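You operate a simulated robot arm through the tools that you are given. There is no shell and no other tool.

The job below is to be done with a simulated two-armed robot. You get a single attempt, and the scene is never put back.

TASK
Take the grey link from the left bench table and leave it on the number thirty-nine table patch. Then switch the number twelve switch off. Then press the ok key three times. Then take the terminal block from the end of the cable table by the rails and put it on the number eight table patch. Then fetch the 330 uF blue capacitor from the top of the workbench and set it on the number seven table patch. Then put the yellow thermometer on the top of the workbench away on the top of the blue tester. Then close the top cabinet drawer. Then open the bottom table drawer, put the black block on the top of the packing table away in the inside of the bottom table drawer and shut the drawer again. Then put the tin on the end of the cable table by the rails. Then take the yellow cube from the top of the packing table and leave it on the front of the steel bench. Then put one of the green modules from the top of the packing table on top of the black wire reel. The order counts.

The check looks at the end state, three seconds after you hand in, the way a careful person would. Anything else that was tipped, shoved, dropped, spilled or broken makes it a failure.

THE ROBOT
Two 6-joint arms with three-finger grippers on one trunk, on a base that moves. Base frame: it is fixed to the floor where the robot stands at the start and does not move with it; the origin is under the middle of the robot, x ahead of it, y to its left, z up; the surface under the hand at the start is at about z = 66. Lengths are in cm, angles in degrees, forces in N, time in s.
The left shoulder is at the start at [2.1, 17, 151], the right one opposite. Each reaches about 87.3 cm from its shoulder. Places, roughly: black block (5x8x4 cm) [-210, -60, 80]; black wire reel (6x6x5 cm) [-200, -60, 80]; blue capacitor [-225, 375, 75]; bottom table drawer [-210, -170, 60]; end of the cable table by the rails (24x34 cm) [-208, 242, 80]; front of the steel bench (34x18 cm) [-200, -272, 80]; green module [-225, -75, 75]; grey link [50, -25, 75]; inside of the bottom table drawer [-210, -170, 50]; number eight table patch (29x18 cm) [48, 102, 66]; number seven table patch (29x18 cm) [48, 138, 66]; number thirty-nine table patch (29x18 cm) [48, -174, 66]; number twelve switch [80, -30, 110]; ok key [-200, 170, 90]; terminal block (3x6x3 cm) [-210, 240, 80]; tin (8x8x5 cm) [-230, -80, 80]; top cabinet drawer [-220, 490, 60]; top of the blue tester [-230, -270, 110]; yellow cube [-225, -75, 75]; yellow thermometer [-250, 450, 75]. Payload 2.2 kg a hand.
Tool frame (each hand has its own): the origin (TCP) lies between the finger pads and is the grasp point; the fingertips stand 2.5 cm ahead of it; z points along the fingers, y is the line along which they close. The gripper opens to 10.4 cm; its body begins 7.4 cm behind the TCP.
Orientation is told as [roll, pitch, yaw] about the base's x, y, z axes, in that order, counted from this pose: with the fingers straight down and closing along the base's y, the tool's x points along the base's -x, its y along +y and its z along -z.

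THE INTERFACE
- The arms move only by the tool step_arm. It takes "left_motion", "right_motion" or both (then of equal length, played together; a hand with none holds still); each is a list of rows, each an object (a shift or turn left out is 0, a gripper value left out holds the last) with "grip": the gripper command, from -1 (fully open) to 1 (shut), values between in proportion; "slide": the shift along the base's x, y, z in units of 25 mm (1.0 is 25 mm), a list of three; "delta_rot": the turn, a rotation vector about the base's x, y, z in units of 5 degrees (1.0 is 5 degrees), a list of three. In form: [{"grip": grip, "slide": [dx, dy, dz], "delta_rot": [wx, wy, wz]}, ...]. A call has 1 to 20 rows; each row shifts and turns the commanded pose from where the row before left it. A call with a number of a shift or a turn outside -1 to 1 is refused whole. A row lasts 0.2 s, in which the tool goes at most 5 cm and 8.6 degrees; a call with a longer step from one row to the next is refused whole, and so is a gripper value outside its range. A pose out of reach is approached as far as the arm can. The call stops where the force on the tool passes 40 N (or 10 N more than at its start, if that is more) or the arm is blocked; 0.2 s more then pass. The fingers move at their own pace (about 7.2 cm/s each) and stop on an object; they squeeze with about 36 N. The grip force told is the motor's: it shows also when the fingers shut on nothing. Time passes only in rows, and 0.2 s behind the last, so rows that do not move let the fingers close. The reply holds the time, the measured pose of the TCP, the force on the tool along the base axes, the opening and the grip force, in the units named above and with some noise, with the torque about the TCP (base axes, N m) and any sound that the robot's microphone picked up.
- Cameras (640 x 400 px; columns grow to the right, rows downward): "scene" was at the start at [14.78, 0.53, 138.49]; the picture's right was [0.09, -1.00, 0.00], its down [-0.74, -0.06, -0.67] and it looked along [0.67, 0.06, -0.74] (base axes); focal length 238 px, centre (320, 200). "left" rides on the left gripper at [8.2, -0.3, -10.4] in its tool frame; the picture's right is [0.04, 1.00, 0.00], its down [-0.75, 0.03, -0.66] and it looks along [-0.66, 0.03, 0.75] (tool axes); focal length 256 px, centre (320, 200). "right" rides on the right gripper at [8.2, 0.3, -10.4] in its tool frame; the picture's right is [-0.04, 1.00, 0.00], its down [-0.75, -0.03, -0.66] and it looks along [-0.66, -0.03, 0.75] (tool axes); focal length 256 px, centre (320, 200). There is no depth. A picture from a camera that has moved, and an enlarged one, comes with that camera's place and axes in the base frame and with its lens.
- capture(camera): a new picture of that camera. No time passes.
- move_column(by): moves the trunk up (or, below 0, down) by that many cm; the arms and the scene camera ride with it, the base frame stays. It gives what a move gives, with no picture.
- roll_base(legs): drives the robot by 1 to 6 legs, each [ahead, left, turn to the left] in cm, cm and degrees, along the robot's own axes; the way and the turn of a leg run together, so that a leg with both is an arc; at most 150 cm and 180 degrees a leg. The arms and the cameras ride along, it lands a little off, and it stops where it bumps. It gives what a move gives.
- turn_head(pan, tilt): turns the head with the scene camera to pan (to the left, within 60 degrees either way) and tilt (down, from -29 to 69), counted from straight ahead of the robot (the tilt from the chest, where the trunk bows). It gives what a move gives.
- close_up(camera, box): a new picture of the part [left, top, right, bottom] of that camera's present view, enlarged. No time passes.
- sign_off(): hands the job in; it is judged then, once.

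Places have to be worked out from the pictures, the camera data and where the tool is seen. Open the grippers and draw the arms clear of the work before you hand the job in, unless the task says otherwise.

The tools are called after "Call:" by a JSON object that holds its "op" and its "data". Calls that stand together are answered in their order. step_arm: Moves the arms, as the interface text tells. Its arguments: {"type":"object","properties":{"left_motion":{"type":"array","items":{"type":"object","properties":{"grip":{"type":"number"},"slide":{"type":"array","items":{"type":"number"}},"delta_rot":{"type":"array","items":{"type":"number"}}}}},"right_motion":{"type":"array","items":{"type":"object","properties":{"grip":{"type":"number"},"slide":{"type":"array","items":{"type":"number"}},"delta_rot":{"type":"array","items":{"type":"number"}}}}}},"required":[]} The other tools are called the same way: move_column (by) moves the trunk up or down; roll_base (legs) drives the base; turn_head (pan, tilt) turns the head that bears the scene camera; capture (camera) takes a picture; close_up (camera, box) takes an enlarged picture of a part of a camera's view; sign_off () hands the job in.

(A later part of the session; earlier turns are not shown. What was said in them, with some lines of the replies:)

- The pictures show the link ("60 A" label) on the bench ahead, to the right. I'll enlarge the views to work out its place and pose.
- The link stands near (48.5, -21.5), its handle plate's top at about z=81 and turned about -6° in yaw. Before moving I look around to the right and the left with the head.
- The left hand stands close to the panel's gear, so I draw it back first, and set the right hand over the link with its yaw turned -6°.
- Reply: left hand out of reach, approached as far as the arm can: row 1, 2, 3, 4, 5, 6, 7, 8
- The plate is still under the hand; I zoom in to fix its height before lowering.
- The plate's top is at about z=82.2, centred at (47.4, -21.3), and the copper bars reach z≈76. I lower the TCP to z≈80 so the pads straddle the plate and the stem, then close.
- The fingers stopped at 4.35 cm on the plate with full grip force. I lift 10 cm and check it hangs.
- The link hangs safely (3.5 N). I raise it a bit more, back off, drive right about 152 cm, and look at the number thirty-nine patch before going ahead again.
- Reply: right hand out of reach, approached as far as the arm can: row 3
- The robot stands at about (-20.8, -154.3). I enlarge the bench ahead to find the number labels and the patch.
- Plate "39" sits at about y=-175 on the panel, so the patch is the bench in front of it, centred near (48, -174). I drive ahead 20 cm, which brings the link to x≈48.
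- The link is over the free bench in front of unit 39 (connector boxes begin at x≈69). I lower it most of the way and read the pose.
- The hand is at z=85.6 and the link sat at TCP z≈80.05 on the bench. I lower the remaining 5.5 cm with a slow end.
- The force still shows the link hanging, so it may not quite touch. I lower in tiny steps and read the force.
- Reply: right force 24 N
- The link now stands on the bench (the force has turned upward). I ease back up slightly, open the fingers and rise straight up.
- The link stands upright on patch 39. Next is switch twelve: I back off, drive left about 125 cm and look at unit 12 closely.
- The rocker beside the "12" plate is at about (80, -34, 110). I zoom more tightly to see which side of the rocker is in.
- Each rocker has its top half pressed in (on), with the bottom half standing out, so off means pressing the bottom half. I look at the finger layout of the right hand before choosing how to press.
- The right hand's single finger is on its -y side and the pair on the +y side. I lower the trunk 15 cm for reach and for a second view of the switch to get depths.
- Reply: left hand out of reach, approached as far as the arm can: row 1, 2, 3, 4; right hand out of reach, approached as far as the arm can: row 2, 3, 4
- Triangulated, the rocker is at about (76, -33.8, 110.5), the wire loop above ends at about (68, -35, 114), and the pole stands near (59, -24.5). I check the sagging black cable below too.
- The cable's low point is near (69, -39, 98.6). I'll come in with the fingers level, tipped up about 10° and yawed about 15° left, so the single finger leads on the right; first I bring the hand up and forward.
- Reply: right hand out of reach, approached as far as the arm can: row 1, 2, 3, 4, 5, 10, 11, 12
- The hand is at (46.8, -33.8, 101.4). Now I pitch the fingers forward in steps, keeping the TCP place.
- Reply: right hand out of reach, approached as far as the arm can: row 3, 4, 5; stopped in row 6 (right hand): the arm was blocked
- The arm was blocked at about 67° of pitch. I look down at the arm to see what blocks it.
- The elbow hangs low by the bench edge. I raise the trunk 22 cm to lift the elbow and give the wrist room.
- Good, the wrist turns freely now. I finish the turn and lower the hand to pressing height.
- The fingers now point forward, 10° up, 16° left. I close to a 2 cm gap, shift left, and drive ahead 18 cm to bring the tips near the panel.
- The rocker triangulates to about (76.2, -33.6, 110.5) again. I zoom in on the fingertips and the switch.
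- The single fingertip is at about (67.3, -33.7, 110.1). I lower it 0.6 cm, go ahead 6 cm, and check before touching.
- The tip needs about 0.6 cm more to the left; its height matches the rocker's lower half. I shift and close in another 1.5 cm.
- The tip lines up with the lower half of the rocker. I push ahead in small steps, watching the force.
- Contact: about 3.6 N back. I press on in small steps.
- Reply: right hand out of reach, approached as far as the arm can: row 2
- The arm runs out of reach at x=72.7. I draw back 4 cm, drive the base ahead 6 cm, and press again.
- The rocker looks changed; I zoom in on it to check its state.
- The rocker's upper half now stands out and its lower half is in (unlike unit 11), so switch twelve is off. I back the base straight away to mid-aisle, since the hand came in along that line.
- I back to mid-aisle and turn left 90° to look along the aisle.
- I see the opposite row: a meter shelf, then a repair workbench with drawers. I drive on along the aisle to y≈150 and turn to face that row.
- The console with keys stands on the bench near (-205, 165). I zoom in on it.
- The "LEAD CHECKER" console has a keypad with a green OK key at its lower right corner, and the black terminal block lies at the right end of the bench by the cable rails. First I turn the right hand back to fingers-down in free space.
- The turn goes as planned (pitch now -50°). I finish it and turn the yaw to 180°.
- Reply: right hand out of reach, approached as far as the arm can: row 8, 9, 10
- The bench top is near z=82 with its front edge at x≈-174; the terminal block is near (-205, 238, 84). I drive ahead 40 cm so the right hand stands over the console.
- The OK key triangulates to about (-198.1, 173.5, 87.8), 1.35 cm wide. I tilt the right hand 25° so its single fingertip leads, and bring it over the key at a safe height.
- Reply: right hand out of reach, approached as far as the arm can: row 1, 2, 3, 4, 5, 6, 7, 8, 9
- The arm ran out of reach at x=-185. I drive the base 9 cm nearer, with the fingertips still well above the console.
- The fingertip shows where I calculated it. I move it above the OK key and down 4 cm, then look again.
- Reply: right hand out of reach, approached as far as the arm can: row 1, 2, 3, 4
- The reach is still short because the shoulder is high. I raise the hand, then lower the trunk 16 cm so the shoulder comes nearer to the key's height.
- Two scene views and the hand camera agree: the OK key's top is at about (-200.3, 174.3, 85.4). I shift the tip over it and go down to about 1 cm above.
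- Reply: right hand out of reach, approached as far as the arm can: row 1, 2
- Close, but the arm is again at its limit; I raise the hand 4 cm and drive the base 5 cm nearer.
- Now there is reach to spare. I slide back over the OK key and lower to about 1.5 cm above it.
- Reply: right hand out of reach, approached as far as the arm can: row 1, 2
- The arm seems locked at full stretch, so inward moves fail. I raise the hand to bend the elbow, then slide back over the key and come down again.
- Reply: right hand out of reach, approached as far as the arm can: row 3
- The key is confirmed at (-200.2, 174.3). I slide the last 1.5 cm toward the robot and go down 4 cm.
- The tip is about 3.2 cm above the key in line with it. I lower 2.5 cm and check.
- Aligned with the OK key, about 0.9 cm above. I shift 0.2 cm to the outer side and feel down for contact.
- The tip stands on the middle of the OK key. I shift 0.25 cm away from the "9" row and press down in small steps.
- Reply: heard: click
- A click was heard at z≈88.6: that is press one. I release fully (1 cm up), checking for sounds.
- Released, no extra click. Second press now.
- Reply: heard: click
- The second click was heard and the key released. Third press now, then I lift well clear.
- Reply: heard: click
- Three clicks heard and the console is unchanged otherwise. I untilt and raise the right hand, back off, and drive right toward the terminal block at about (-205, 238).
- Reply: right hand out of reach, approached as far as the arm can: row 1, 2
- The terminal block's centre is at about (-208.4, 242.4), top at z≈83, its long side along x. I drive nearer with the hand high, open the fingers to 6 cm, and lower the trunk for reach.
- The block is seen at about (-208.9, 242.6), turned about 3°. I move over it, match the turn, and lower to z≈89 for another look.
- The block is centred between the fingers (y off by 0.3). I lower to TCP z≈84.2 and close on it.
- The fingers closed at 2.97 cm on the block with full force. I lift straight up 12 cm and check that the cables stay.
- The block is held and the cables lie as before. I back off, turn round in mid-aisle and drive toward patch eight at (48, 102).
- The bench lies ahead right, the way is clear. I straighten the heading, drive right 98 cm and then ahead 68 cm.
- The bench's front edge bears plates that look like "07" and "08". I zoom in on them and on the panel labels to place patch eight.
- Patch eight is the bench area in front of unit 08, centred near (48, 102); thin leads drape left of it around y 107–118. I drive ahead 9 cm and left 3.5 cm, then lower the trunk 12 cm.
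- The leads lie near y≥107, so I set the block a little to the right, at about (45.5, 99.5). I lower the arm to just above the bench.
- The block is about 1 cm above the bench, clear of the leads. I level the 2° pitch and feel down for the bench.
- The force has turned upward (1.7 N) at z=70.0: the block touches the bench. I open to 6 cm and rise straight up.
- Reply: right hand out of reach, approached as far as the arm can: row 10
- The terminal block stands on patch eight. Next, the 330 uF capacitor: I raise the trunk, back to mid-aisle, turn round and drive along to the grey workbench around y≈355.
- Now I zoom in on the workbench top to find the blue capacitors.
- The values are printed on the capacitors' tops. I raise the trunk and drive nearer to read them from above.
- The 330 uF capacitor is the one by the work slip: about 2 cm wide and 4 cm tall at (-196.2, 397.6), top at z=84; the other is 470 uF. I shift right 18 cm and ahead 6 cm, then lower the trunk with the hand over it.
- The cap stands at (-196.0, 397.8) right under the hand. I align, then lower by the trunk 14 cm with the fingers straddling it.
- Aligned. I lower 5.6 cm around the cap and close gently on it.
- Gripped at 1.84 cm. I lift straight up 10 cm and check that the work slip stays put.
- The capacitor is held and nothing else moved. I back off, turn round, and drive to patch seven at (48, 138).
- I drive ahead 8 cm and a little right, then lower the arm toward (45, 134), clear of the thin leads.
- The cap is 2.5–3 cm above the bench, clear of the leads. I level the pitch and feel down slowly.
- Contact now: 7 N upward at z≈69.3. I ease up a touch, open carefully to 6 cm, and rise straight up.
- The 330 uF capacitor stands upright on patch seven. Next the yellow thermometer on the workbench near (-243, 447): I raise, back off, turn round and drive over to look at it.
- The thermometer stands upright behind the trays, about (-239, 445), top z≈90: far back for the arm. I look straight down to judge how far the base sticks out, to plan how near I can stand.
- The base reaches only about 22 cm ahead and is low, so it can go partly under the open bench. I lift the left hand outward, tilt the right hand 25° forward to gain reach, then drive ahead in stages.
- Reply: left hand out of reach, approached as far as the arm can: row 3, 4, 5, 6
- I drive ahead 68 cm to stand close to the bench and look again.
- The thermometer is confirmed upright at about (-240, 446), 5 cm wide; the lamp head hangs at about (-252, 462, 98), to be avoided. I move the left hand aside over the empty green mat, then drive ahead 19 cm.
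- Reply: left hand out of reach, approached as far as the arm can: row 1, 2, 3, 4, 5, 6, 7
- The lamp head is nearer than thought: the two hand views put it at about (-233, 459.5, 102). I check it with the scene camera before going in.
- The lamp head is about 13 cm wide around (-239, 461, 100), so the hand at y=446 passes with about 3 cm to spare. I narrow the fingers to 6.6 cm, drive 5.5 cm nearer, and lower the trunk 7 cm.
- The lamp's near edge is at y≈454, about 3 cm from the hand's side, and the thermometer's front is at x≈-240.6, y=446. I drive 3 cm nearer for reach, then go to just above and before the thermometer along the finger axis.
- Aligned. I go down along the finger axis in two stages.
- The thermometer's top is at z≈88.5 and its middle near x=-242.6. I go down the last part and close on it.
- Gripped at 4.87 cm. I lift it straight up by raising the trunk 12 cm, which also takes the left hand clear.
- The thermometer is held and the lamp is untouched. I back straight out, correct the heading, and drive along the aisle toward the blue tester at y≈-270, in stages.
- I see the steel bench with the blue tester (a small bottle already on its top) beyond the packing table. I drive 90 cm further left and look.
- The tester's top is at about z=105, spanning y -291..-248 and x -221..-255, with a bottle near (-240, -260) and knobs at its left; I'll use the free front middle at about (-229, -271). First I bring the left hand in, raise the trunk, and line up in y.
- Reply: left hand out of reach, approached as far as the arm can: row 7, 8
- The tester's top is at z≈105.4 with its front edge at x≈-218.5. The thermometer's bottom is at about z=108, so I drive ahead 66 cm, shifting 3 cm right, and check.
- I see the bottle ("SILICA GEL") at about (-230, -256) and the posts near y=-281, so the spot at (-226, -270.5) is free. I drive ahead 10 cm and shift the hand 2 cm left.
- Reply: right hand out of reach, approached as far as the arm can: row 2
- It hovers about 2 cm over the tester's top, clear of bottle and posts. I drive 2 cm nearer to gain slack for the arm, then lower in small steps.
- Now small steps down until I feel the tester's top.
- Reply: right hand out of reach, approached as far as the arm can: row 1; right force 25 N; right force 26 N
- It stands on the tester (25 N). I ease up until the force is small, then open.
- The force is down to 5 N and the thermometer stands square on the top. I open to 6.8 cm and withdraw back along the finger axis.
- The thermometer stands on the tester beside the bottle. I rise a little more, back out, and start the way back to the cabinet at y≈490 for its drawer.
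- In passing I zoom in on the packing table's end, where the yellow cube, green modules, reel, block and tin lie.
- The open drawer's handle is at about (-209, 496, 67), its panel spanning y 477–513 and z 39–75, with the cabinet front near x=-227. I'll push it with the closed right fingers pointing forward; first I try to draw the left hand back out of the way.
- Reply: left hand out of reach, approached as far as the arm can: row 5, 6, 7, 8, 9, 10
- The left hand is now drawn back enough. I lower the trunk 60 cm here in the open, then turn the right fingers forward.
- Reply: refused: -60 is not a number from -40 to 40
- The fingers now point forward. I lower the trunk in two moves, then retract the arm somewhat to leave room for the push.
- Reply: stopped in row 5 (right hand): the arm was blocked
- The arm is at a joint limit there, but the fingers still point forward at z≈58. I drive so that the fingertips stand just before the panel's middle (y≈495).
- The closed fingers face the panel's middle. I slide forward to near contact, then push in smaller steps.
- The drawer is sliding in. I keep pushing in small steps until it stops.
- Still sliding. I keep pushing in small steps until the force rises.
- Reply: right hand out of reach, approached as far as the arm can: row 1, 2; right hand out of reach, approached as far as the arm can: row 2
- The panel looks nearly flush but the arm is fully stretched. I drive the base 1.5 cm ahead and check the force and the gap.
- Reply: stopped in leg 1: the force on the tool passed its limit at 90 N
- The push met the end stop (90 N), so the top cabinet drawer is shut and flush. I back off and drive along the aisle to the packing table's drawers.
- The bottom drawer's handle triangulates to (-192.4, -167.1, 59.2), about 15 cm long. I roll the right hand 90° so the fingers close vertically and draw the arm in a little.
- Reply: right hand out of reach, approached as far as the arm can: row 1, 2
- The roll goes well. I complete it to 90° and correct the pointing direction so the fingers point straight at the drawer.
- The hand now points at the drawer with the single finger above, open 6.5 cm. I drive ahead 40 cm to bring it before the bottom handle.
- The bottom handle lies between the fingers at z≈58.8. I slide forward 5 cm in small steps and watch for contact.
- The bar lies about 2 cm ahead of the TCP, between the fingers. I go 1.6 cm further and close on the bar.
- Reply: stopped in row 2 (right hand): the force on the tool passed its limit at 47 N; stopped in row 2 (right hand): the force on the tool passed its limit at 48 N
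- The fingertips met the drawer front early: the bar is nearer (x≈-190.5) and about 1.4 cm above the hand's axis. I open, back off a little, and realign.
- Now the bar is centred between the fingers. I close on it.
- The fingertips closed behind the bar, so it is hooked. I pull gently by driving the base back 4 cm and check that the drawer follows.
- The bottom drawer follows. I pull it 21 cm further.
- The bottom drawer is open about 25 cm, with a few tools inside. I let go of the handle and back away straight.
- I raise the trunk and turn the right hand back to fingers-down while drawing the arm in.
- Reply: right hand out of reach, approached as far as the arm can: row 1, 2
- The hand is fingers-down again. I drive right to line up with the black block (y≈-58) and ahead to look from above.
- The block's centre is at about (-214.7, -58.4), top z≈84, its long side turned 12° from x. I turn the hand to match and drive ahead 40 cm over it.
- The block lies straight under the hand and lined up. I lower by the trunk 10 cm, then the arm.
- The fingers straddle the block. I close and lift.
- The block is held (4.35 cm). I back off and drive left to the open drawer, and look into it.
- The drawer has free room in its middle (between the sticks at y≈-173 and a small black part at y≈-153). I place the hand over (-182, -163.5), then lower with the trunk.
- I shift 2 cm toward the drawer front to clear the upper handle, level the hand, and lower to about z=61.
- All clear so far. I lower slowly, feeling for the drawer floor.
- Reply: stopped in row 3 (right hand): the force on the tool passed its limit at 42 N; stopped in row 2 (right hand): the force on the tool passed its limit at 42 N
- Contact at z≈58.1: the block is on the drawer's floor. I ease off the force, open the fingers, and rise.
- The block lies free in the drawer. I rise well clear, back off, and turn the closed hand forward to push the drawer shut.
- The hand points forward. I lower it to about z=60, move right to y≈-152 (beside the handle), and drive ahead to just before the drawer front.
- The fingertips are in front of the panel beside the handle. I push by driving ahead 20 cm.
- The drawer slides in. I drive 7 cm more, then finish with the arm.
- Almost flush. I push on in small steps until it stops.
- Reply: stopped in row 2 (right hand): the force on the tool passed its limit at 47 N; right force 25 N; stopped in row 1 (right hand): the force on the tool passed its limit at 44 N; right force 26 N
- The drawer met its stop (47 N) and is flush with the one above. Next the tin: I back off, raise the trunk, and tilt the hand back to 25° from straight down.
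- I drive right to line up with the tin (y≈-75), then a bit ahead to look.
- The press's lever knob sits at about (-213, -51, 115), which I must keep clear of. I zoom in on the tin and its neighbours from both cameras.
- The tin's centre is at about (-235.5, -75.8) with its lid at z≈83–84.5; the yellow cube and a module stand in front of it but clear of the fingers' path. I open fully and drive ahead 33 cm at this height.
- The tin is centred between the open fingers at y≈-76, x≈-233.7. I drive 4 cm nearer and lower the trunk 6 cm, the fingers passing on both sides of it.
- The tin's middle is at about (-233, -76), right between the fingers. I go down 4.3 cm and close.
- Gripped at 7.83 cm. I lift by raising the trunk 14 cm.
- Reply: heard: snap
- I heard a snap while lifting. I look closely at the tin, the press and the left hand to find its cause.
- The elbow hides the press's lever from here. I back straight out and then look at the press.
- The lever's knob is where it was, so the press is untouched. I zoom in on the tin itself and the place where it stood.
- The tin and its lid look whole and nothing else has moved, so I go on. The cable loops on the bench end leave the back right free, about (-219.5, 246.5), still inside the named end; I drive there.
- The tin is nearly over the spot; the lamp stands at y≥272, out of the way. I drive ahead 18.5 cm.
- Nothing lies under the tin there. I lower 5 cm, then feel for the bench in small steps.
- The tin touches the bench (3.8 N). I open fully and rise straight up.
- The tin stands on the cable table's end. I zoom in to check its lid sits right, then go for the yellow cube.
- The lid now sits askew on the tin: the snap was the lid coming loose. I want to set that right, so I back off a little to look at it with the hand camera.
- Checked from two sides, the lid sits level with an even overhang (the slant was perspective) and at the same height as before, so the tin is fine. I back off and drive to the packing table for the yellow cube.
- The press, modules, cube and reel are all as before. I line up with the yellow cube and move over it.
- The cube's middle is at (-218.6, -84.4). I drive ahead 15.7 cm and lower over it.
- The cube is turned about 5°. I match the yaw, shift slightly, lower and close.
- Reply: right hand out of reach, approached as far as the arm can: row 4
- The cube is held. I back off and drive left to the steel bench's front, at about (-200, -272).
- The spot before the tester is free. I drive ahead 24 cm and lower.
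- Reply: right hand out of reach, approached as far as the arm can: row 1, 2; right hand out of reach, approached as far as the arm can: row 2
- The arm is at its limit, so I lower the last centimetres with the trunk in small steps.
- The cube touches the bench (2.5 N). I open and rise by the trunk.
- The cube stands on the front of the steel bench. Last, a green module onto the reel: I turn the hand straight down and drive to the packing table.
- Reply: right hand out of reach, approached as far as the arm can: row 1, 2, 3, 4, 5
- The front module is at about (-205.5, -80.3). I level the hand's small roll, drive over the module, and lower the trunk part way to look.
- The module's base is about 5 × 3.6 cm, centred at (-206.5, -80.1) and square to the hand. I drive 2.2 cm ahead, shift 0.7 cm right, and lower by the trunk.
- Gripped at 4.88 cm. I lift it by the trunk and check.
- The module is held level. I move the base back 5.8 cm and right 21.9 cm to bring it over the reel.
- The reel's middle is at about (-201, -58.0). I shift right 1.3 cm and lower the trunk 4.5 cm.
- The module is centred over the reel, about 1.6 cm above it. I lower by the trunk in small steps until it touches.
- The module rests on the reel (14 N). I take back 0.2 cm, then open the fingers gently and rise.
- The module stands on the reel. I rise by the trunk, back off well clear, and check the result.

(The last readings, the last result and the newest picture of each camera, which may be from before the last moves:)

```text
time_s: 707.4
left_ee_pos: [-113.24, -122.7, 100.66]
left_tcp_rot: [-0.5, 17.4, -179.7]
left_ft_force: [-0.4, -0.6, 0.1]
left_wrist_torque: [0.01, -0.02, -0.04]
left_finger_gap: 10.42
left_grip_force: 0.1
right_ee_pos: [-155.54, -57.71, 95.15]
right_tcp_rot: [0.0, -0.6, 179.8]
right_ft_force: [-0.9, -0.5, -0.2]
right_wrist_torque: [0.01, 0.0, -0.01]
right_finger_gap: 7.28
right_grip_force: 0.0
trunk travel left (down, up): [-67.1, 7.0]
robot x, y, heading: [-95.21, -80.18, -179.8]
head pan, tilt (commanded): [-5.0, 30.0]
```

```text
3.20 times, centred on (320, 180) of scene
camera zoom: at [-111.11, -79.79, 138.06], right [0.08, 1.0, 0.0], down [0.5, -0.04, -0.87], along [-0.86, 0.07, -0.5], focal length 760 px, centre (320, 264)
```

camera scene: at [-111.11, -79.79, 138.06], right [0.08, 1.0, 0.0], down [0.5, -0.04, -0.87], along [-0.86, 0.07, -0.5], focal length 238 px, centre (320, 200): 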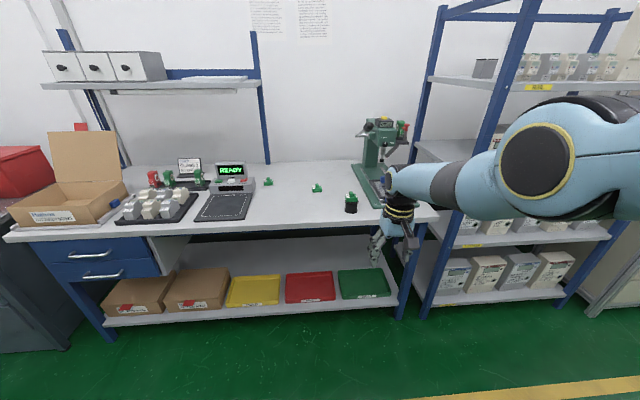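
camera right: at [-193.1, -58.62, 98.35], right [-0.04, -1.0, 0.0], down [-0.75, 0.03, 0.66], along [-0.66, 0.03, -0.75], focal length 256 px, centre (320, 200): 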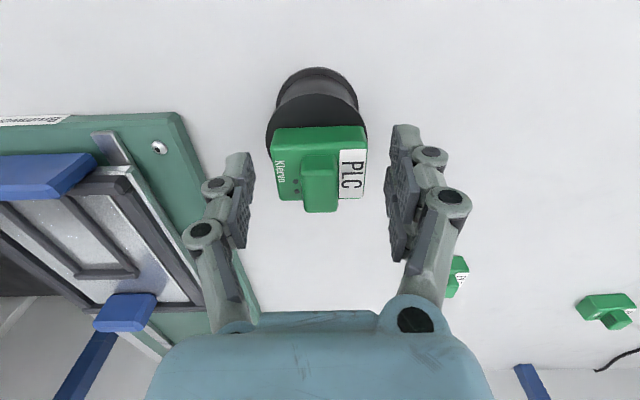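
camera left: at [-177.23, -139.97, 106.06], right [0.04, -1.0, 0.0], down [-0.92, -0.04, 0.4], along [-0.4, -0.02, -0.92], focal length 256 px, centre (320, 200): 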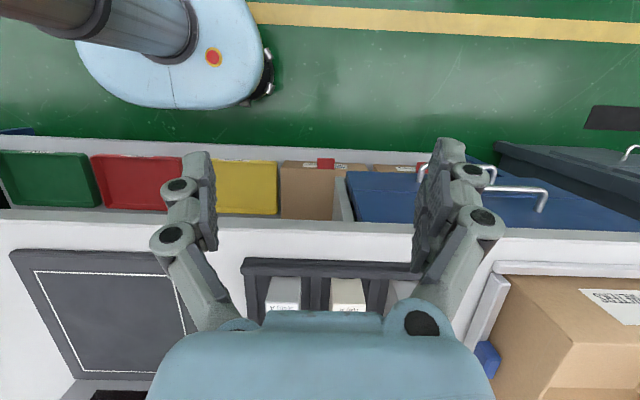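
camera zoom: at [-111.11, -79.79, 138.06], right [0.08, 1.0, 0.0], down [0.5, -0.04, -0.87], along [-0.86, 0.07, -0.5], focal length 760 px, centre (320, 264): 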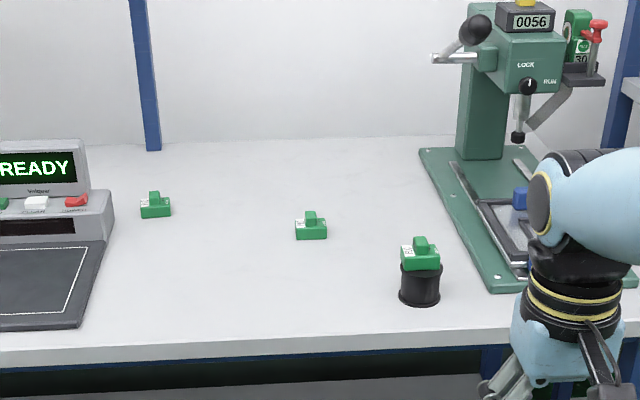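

The module stands on the reel, and the other two modules are untouched. I zoom in on the drawers once more to be sure the bottom one stayed shut.

Call:
{"op": "close_up", "data": {"camera": "scene", "box": [20, 220, 200, 330]}}

Call:
{"op": "roll_base", "data": {"legs": [[0, 0, -0.2], [0, -150, 0], [0, -140, 0]]}}

Call:
{"op": "turn_head", "data": {"pan": -5, "tilt": 25}}

Call:
{"op": "capture", "data": {"camera": "scene"}}

```text
3.56 times, centred on (110, 275) of scene
camera zoom: at [-111.11, -79.79, 138.06], right [0.08, 1.0, 0.0], down [0.5, -0.04, -0.87], along [-0.86, 0.07, -0.5], focal length 844 px, centre (1067, -67)
```

zoom: 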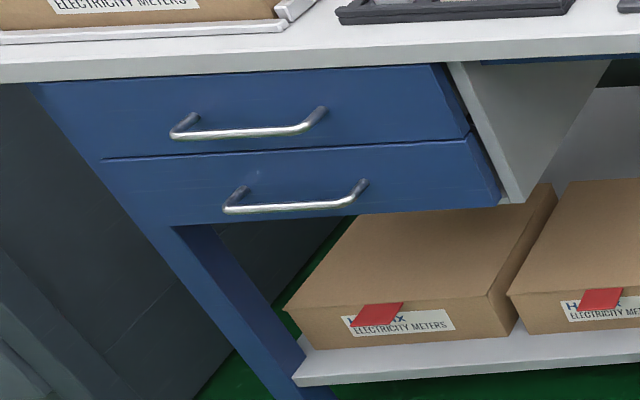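

```text
time_s: 721.4
left_ee_pos: [-113.08, 161.64, 100.79]
left_tcp_rot: [-0.5, 17.5, -179.4]
left_ft_force: [-0.2, -0.4, -0.3]
left_wrist_torque: [0.02, 0.0, -0.02]
left_finger_gap: 10.37
left_grip_force: 0.1
right_ee_pos: [-155.7, 226.16, 95.17]
right_tcp_rot: [0.0, -0.6, -179.9]
right_ft_force: [0.5, -0.1, 0.8]
right_wrist_torque: [0.02, -0.01, -0.02]
right_finger_gap: 7.28
right_grip_force: 0.0
trunk travel left (down, up): [-67.1, 7.0]
robot x, y, heading: [-94.99, 204.13, -179.3]
head pan, tilt (commanded): [-5.0, 30.0]
```

```text
time_s: 722.1
left_ee_pos: [-113.12, 161.66, 100.74]
left_tcp_rot: [-0.5, 17.4, -179.3]
left_ft_force: [0.7, -0.5, -0.1]
left_wrist_torque: [0.03, 0.01, -0.02]
left_finger_gap: 10.39
left_grip_force: 0.0
right_ee_pos: [-155.73, 226.18, 95.08]
right_tcp_rot: [0.1, -0.5, -179.7]
right_ft_force: [0.5, -0.3, -0.2]
right_wrist_torque: [0.05, -0.01, 0.03]
right_finger_gap: 7.26
right_grip_force: 0.0
trunk travel left (down, up): [-67.1, 7.0]
robot x, y, heading: [-95.18, 204.48, -179.2]
head pan, tilt (commanded): [-5.0, 25.0]
```

```text
taken
camera scene: at [-111.35, 204.52, 138.86], right [0.08, 1.0, 0.0], down [0.42, -0.03, -0.91], along [-0.9, 0.07, -0.42], focal length 238 px, centre (320, 200)
```

scene: 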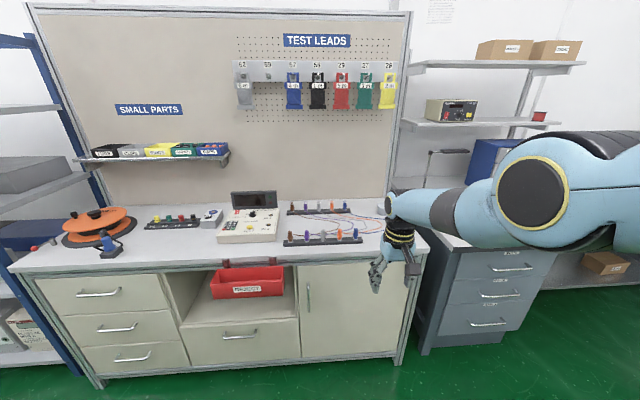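

Call:
{"op": "roll_base", "data": {"legs": [[0, -32, 0]]}}

Call:
{"op": "capture", "data": {"camera": "scene"}}

Call:
{"op": "close_up", "data": {"camera": "scene", "box": [310, 180, 380, 230]}}

```text
time_s: 724.2
left_ee_pos: [-113.45, 194.57, 100.66]
left_tcp_rot: [-0.5, 17.4, -179.2]
left_ft_force: [-0.5, -0.4, -0.6]
left_wrist_torque: [0.0, -0.04, 0.01]
left_finger_gap: 10.4
left_grip_force: 0.0
right_ee_pos: [-156.23, 258.84, 95.1]
right_tcp_rot: [0.0, -0.5, -179.7]
right_ft_force: [1.0, 1.6, 0.1]
right_wrist_torque: [-0.02, 0.03, 0.0]
right_finger_gap: 7.27
right_grip_force: 0.2
trunk travel left (down, up): [-67.1, 7.0]
robot x, y, heading: [-95.36, 236.96, -179.3]
head pan, tilt (commanded): [-5.0, 25.0]
```

```text
taken
camera scene: at [-111.77, 237.4, 138.87], right [0.07, 1.0, 0.0], down [0.42, -0.03, -0.91], along [-0.9, 0.07, -0.42], focal length 238 px, centre (320, 200)
```

scene: 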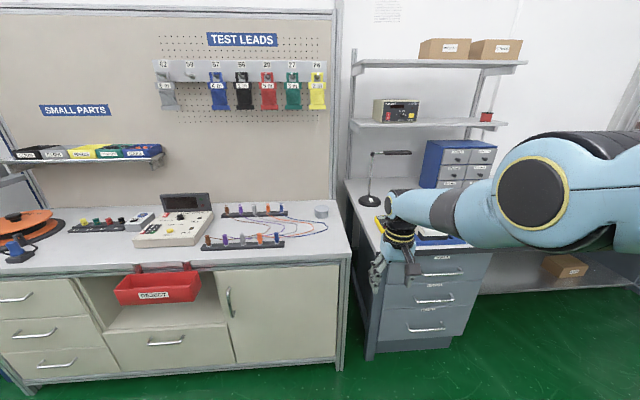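

```text
8.00 times, centred on (345, 205) of scene
camera zoom: at [-111.77, 237.4, 138.87], right [0.07, 1.0, 0.0], down [0.42, -0.03, -0.91], along [-0.9, 0.07, -0.42], focal length 1900 px, centre (120, 160)
```

zoom: 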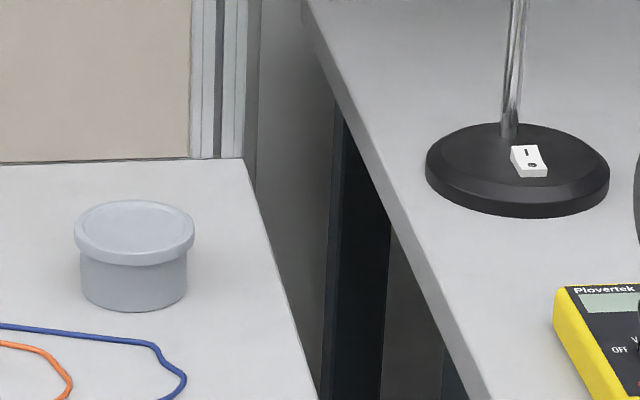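

The tin's lid is centred and level, and the cables and lamp lie undisturbed. I open the right gripper fully, back a little further into the aisle, and then hand in.

Call:
{"op": "step_arm", "data": {"right_motion": [{"grip": -1}, {"grip": -1}, {"grip": -1}], "left_motion": [{"grip": -1}, {"grip": -1}, {"grip": -1}]}}

Call:
{"op": "roll_base", "data": {"legs": [[-12, 0, 0]]}}

```text
time_s: 725.0
left_ee_pos: [-113.34, 194.54, 100.77]
left_tcp_rot: [-0.4, 17.5, -179.2]
left_ft_force: [0.0, 1.2, -0.3]
left_wrist_torque: [-0.01, 0.02, -0.01]
left_finger_gap: 10.41
left_grip_force: 0.0
right_ee_pos: [-156.18, 259.05, 95.06]
right_tcp_rot: [0.0, -0.5, -179.7]
right_ft_force: [0.4, 0.1, -0.2]
right_wrist_torque: [-0.02, 0.03, -0.03]
right_finger_gap: 10.4
right_grip_force: 0.0
trunk travel left (down, up): [-67.1, 7.0]
robot x, y, heading: [-95.24, 237.44, -179.0]
head pan, tilt (commanded): [-5.0, 25.0]
```

```text
time_s: 726.3
left_ee_pos: [-101.15, 194.69, 100.79]
left_tcp_rot: [-0.5, 17.3, -179.2]
left_ft_force: [0.5, 0.4, -0.2]
left_wrist_torque: [0.0, 0.04, 0.01]
left_finger_gap: 10.39
left_grip_force: 0.0
right_ee_pos: [-144.15, 259.07, 95.18]
right_tcp_rot: [-0.1, -0.7, -179.6]
right_ft_force: [-0.1, 0.9, -0.2]
right_wrist_torque: [0.01, 0.01, 0.02]
right_finger_gap: 10.4
right_grip_force: 0.1
trunk travel left (down, up): [-67.1, 7.0]
robot x, y, heading: [-83.38, 236.91, -179.1]
head pan, tilt (commanded): [-5.0, 25.0]
```

Before handing in I turn round in the aisle to take a last look at patches seven and eight.

Call:
{"op": "roll_base", "data": {"legs": [[0, 100, 0], [0, 0, 90], [0, 0, 90]]}}

Call:
{"op": "turn_head", "data": {"pan": -10, "tilt": 25}}

Call:
{"op": "capture", "data": {"camera": "scene"}}

Call:
{"op": "close_up", "data": {"camera": "scene", "box": [240, 130, 440, 250]}}

```text
time_s: 739.2
left_ee_pos: [-62.83, 174.88, 100.83]
left_tcp_rot: [-0.5, 17.5, -1.7]
left_ft_force: [-0.5, -1.2, -0.5]
left_wrist_torque: [0.0, -0.02, 0.02]
left_finger_gap: 10.44
left_grip_force: 0.1
right_ee_pos: [-22.78, 108.8, 95.09]
right_tcp_rot: [0.0, -0.6, -2.3]
right_ft_force: [-0.7, 0.3, 0.7]
right_wrist_torque: [0.02, -0.01, 0.03]
right_finger_gap: 10.4
right_grip_force: 0.0
trunk travel left (down, up): [-67.1, 7.0]
robot x, y, heading: [-82.5, 133.13, -1.8]
head pan, tilt (commanded): [-5.0, 25.0]
```

```text
time_s: 739.9
left_ee_pos: [-62.76, 174.89, 100.8]
left_tcp_rot: [-0.4, 17.4, -1.6]
left_ft_force: [0.8, -0.4, -0.1]
left_wrist_torque: [0.0, 0.02, 0.02]
left_finger_gap: 10.39
left_grip_force: 0.1
right_ee_pos: [-22.83, 108.64, 95.08]
right_tcp_rot: [0.0, -0.6, -2.2]
right_ft_force: [-0.7, -0.5, -0.8]
right_wrist_torque: [0.0, -0.01, -0.03]
right_finger_gap: 10.4
right_grip_force: 0.1
trunk travel left (down, up): [-67.1, 7.0]
robot x, y, heading: [-82.64, 133.09, -1.5]
head pan, tilt (commanded): [-10.0, 25.0]
```

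```text
taken
camera scene: at [-66.66, 131.06, 138.87], right [-0.2, -0.98, 0.0], down [-0.41, 0.09, -0.91], along [0.89, -0.18, -0.42], focal length 238 px, centre (320, 200)
```

scene: 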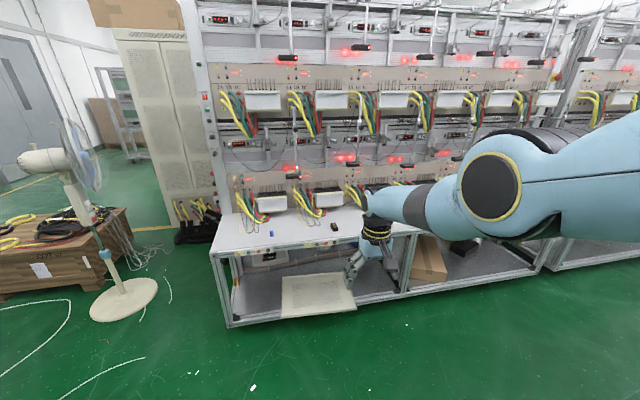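

```text
3.20 times, centred on (340, 190) of scene
camera zoom: at [-66.66, 131.06, 138.87], right [-0.2, -0.98, 0.0], down [-0.41, 0.09, -0.91], along [0.89, -0.18, -0.42], focal length 760 px, centre (256, 232)
```

zoom: 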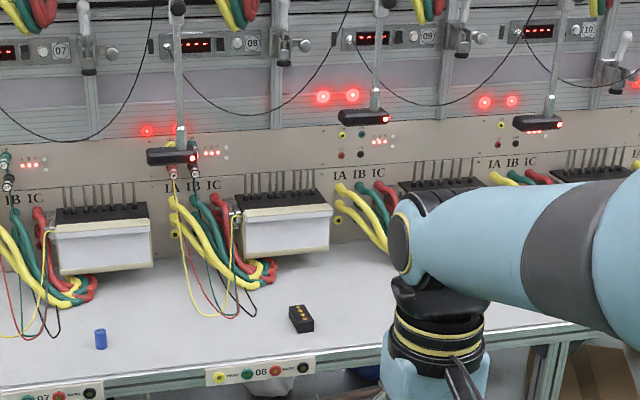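

The capacitor (patch seven) and the terminal block (patch eight) stand as left. Both grippers are open and the arms are clear in the aisle, so I hand the job in.

Call:
{"op": "sign_off", "data": {}}

```text
The job is handed in.
```

I did all eleven steps in the order given and handed the job in. Both grippers were open and the arms were clear in the aisle.

- **Grey link:** it stands on the number thirty-nine patch. I placed it early and did not look at it again before handing in.
- **Number twelve switch:** the rocker is flipped to the opposite side from its neighbours, which I took to mean off. The display beside it still showed dashes afterwards.
- **Ok key:** I pressed it three times and heard three clicks.
- **Terminal block:** it is on the number eight patch. I saw it there in a last look.
- **330 uF capacitor:** it is standing upright on the number seven patch. I also saw it there in that last look.
- **Yellow thermometer:** it stands on top of the blue tester, beside the bottle that was already there.
- **Top cabinet drawer:** I pushed it to its stop and it was flush.
- **Bottom table drawer:** I opened it, set the black block on its floor in a free space, and shut it to its stop. It was still flush on a later check.
- **Tin:** it is at the back right of the cable table's end, off the cables.
- **Yellow cube:** it is on the front of the steel bench.
- **Green module:** one of the three sits on top of the black wire reel. The other two were not touched.

**Tin, one doubt:** I heard a snap as I lifted it and could not find the cause. The tin, its lid and everything nearby looked whole, and the lid sat level and centred when I checked it at the end.
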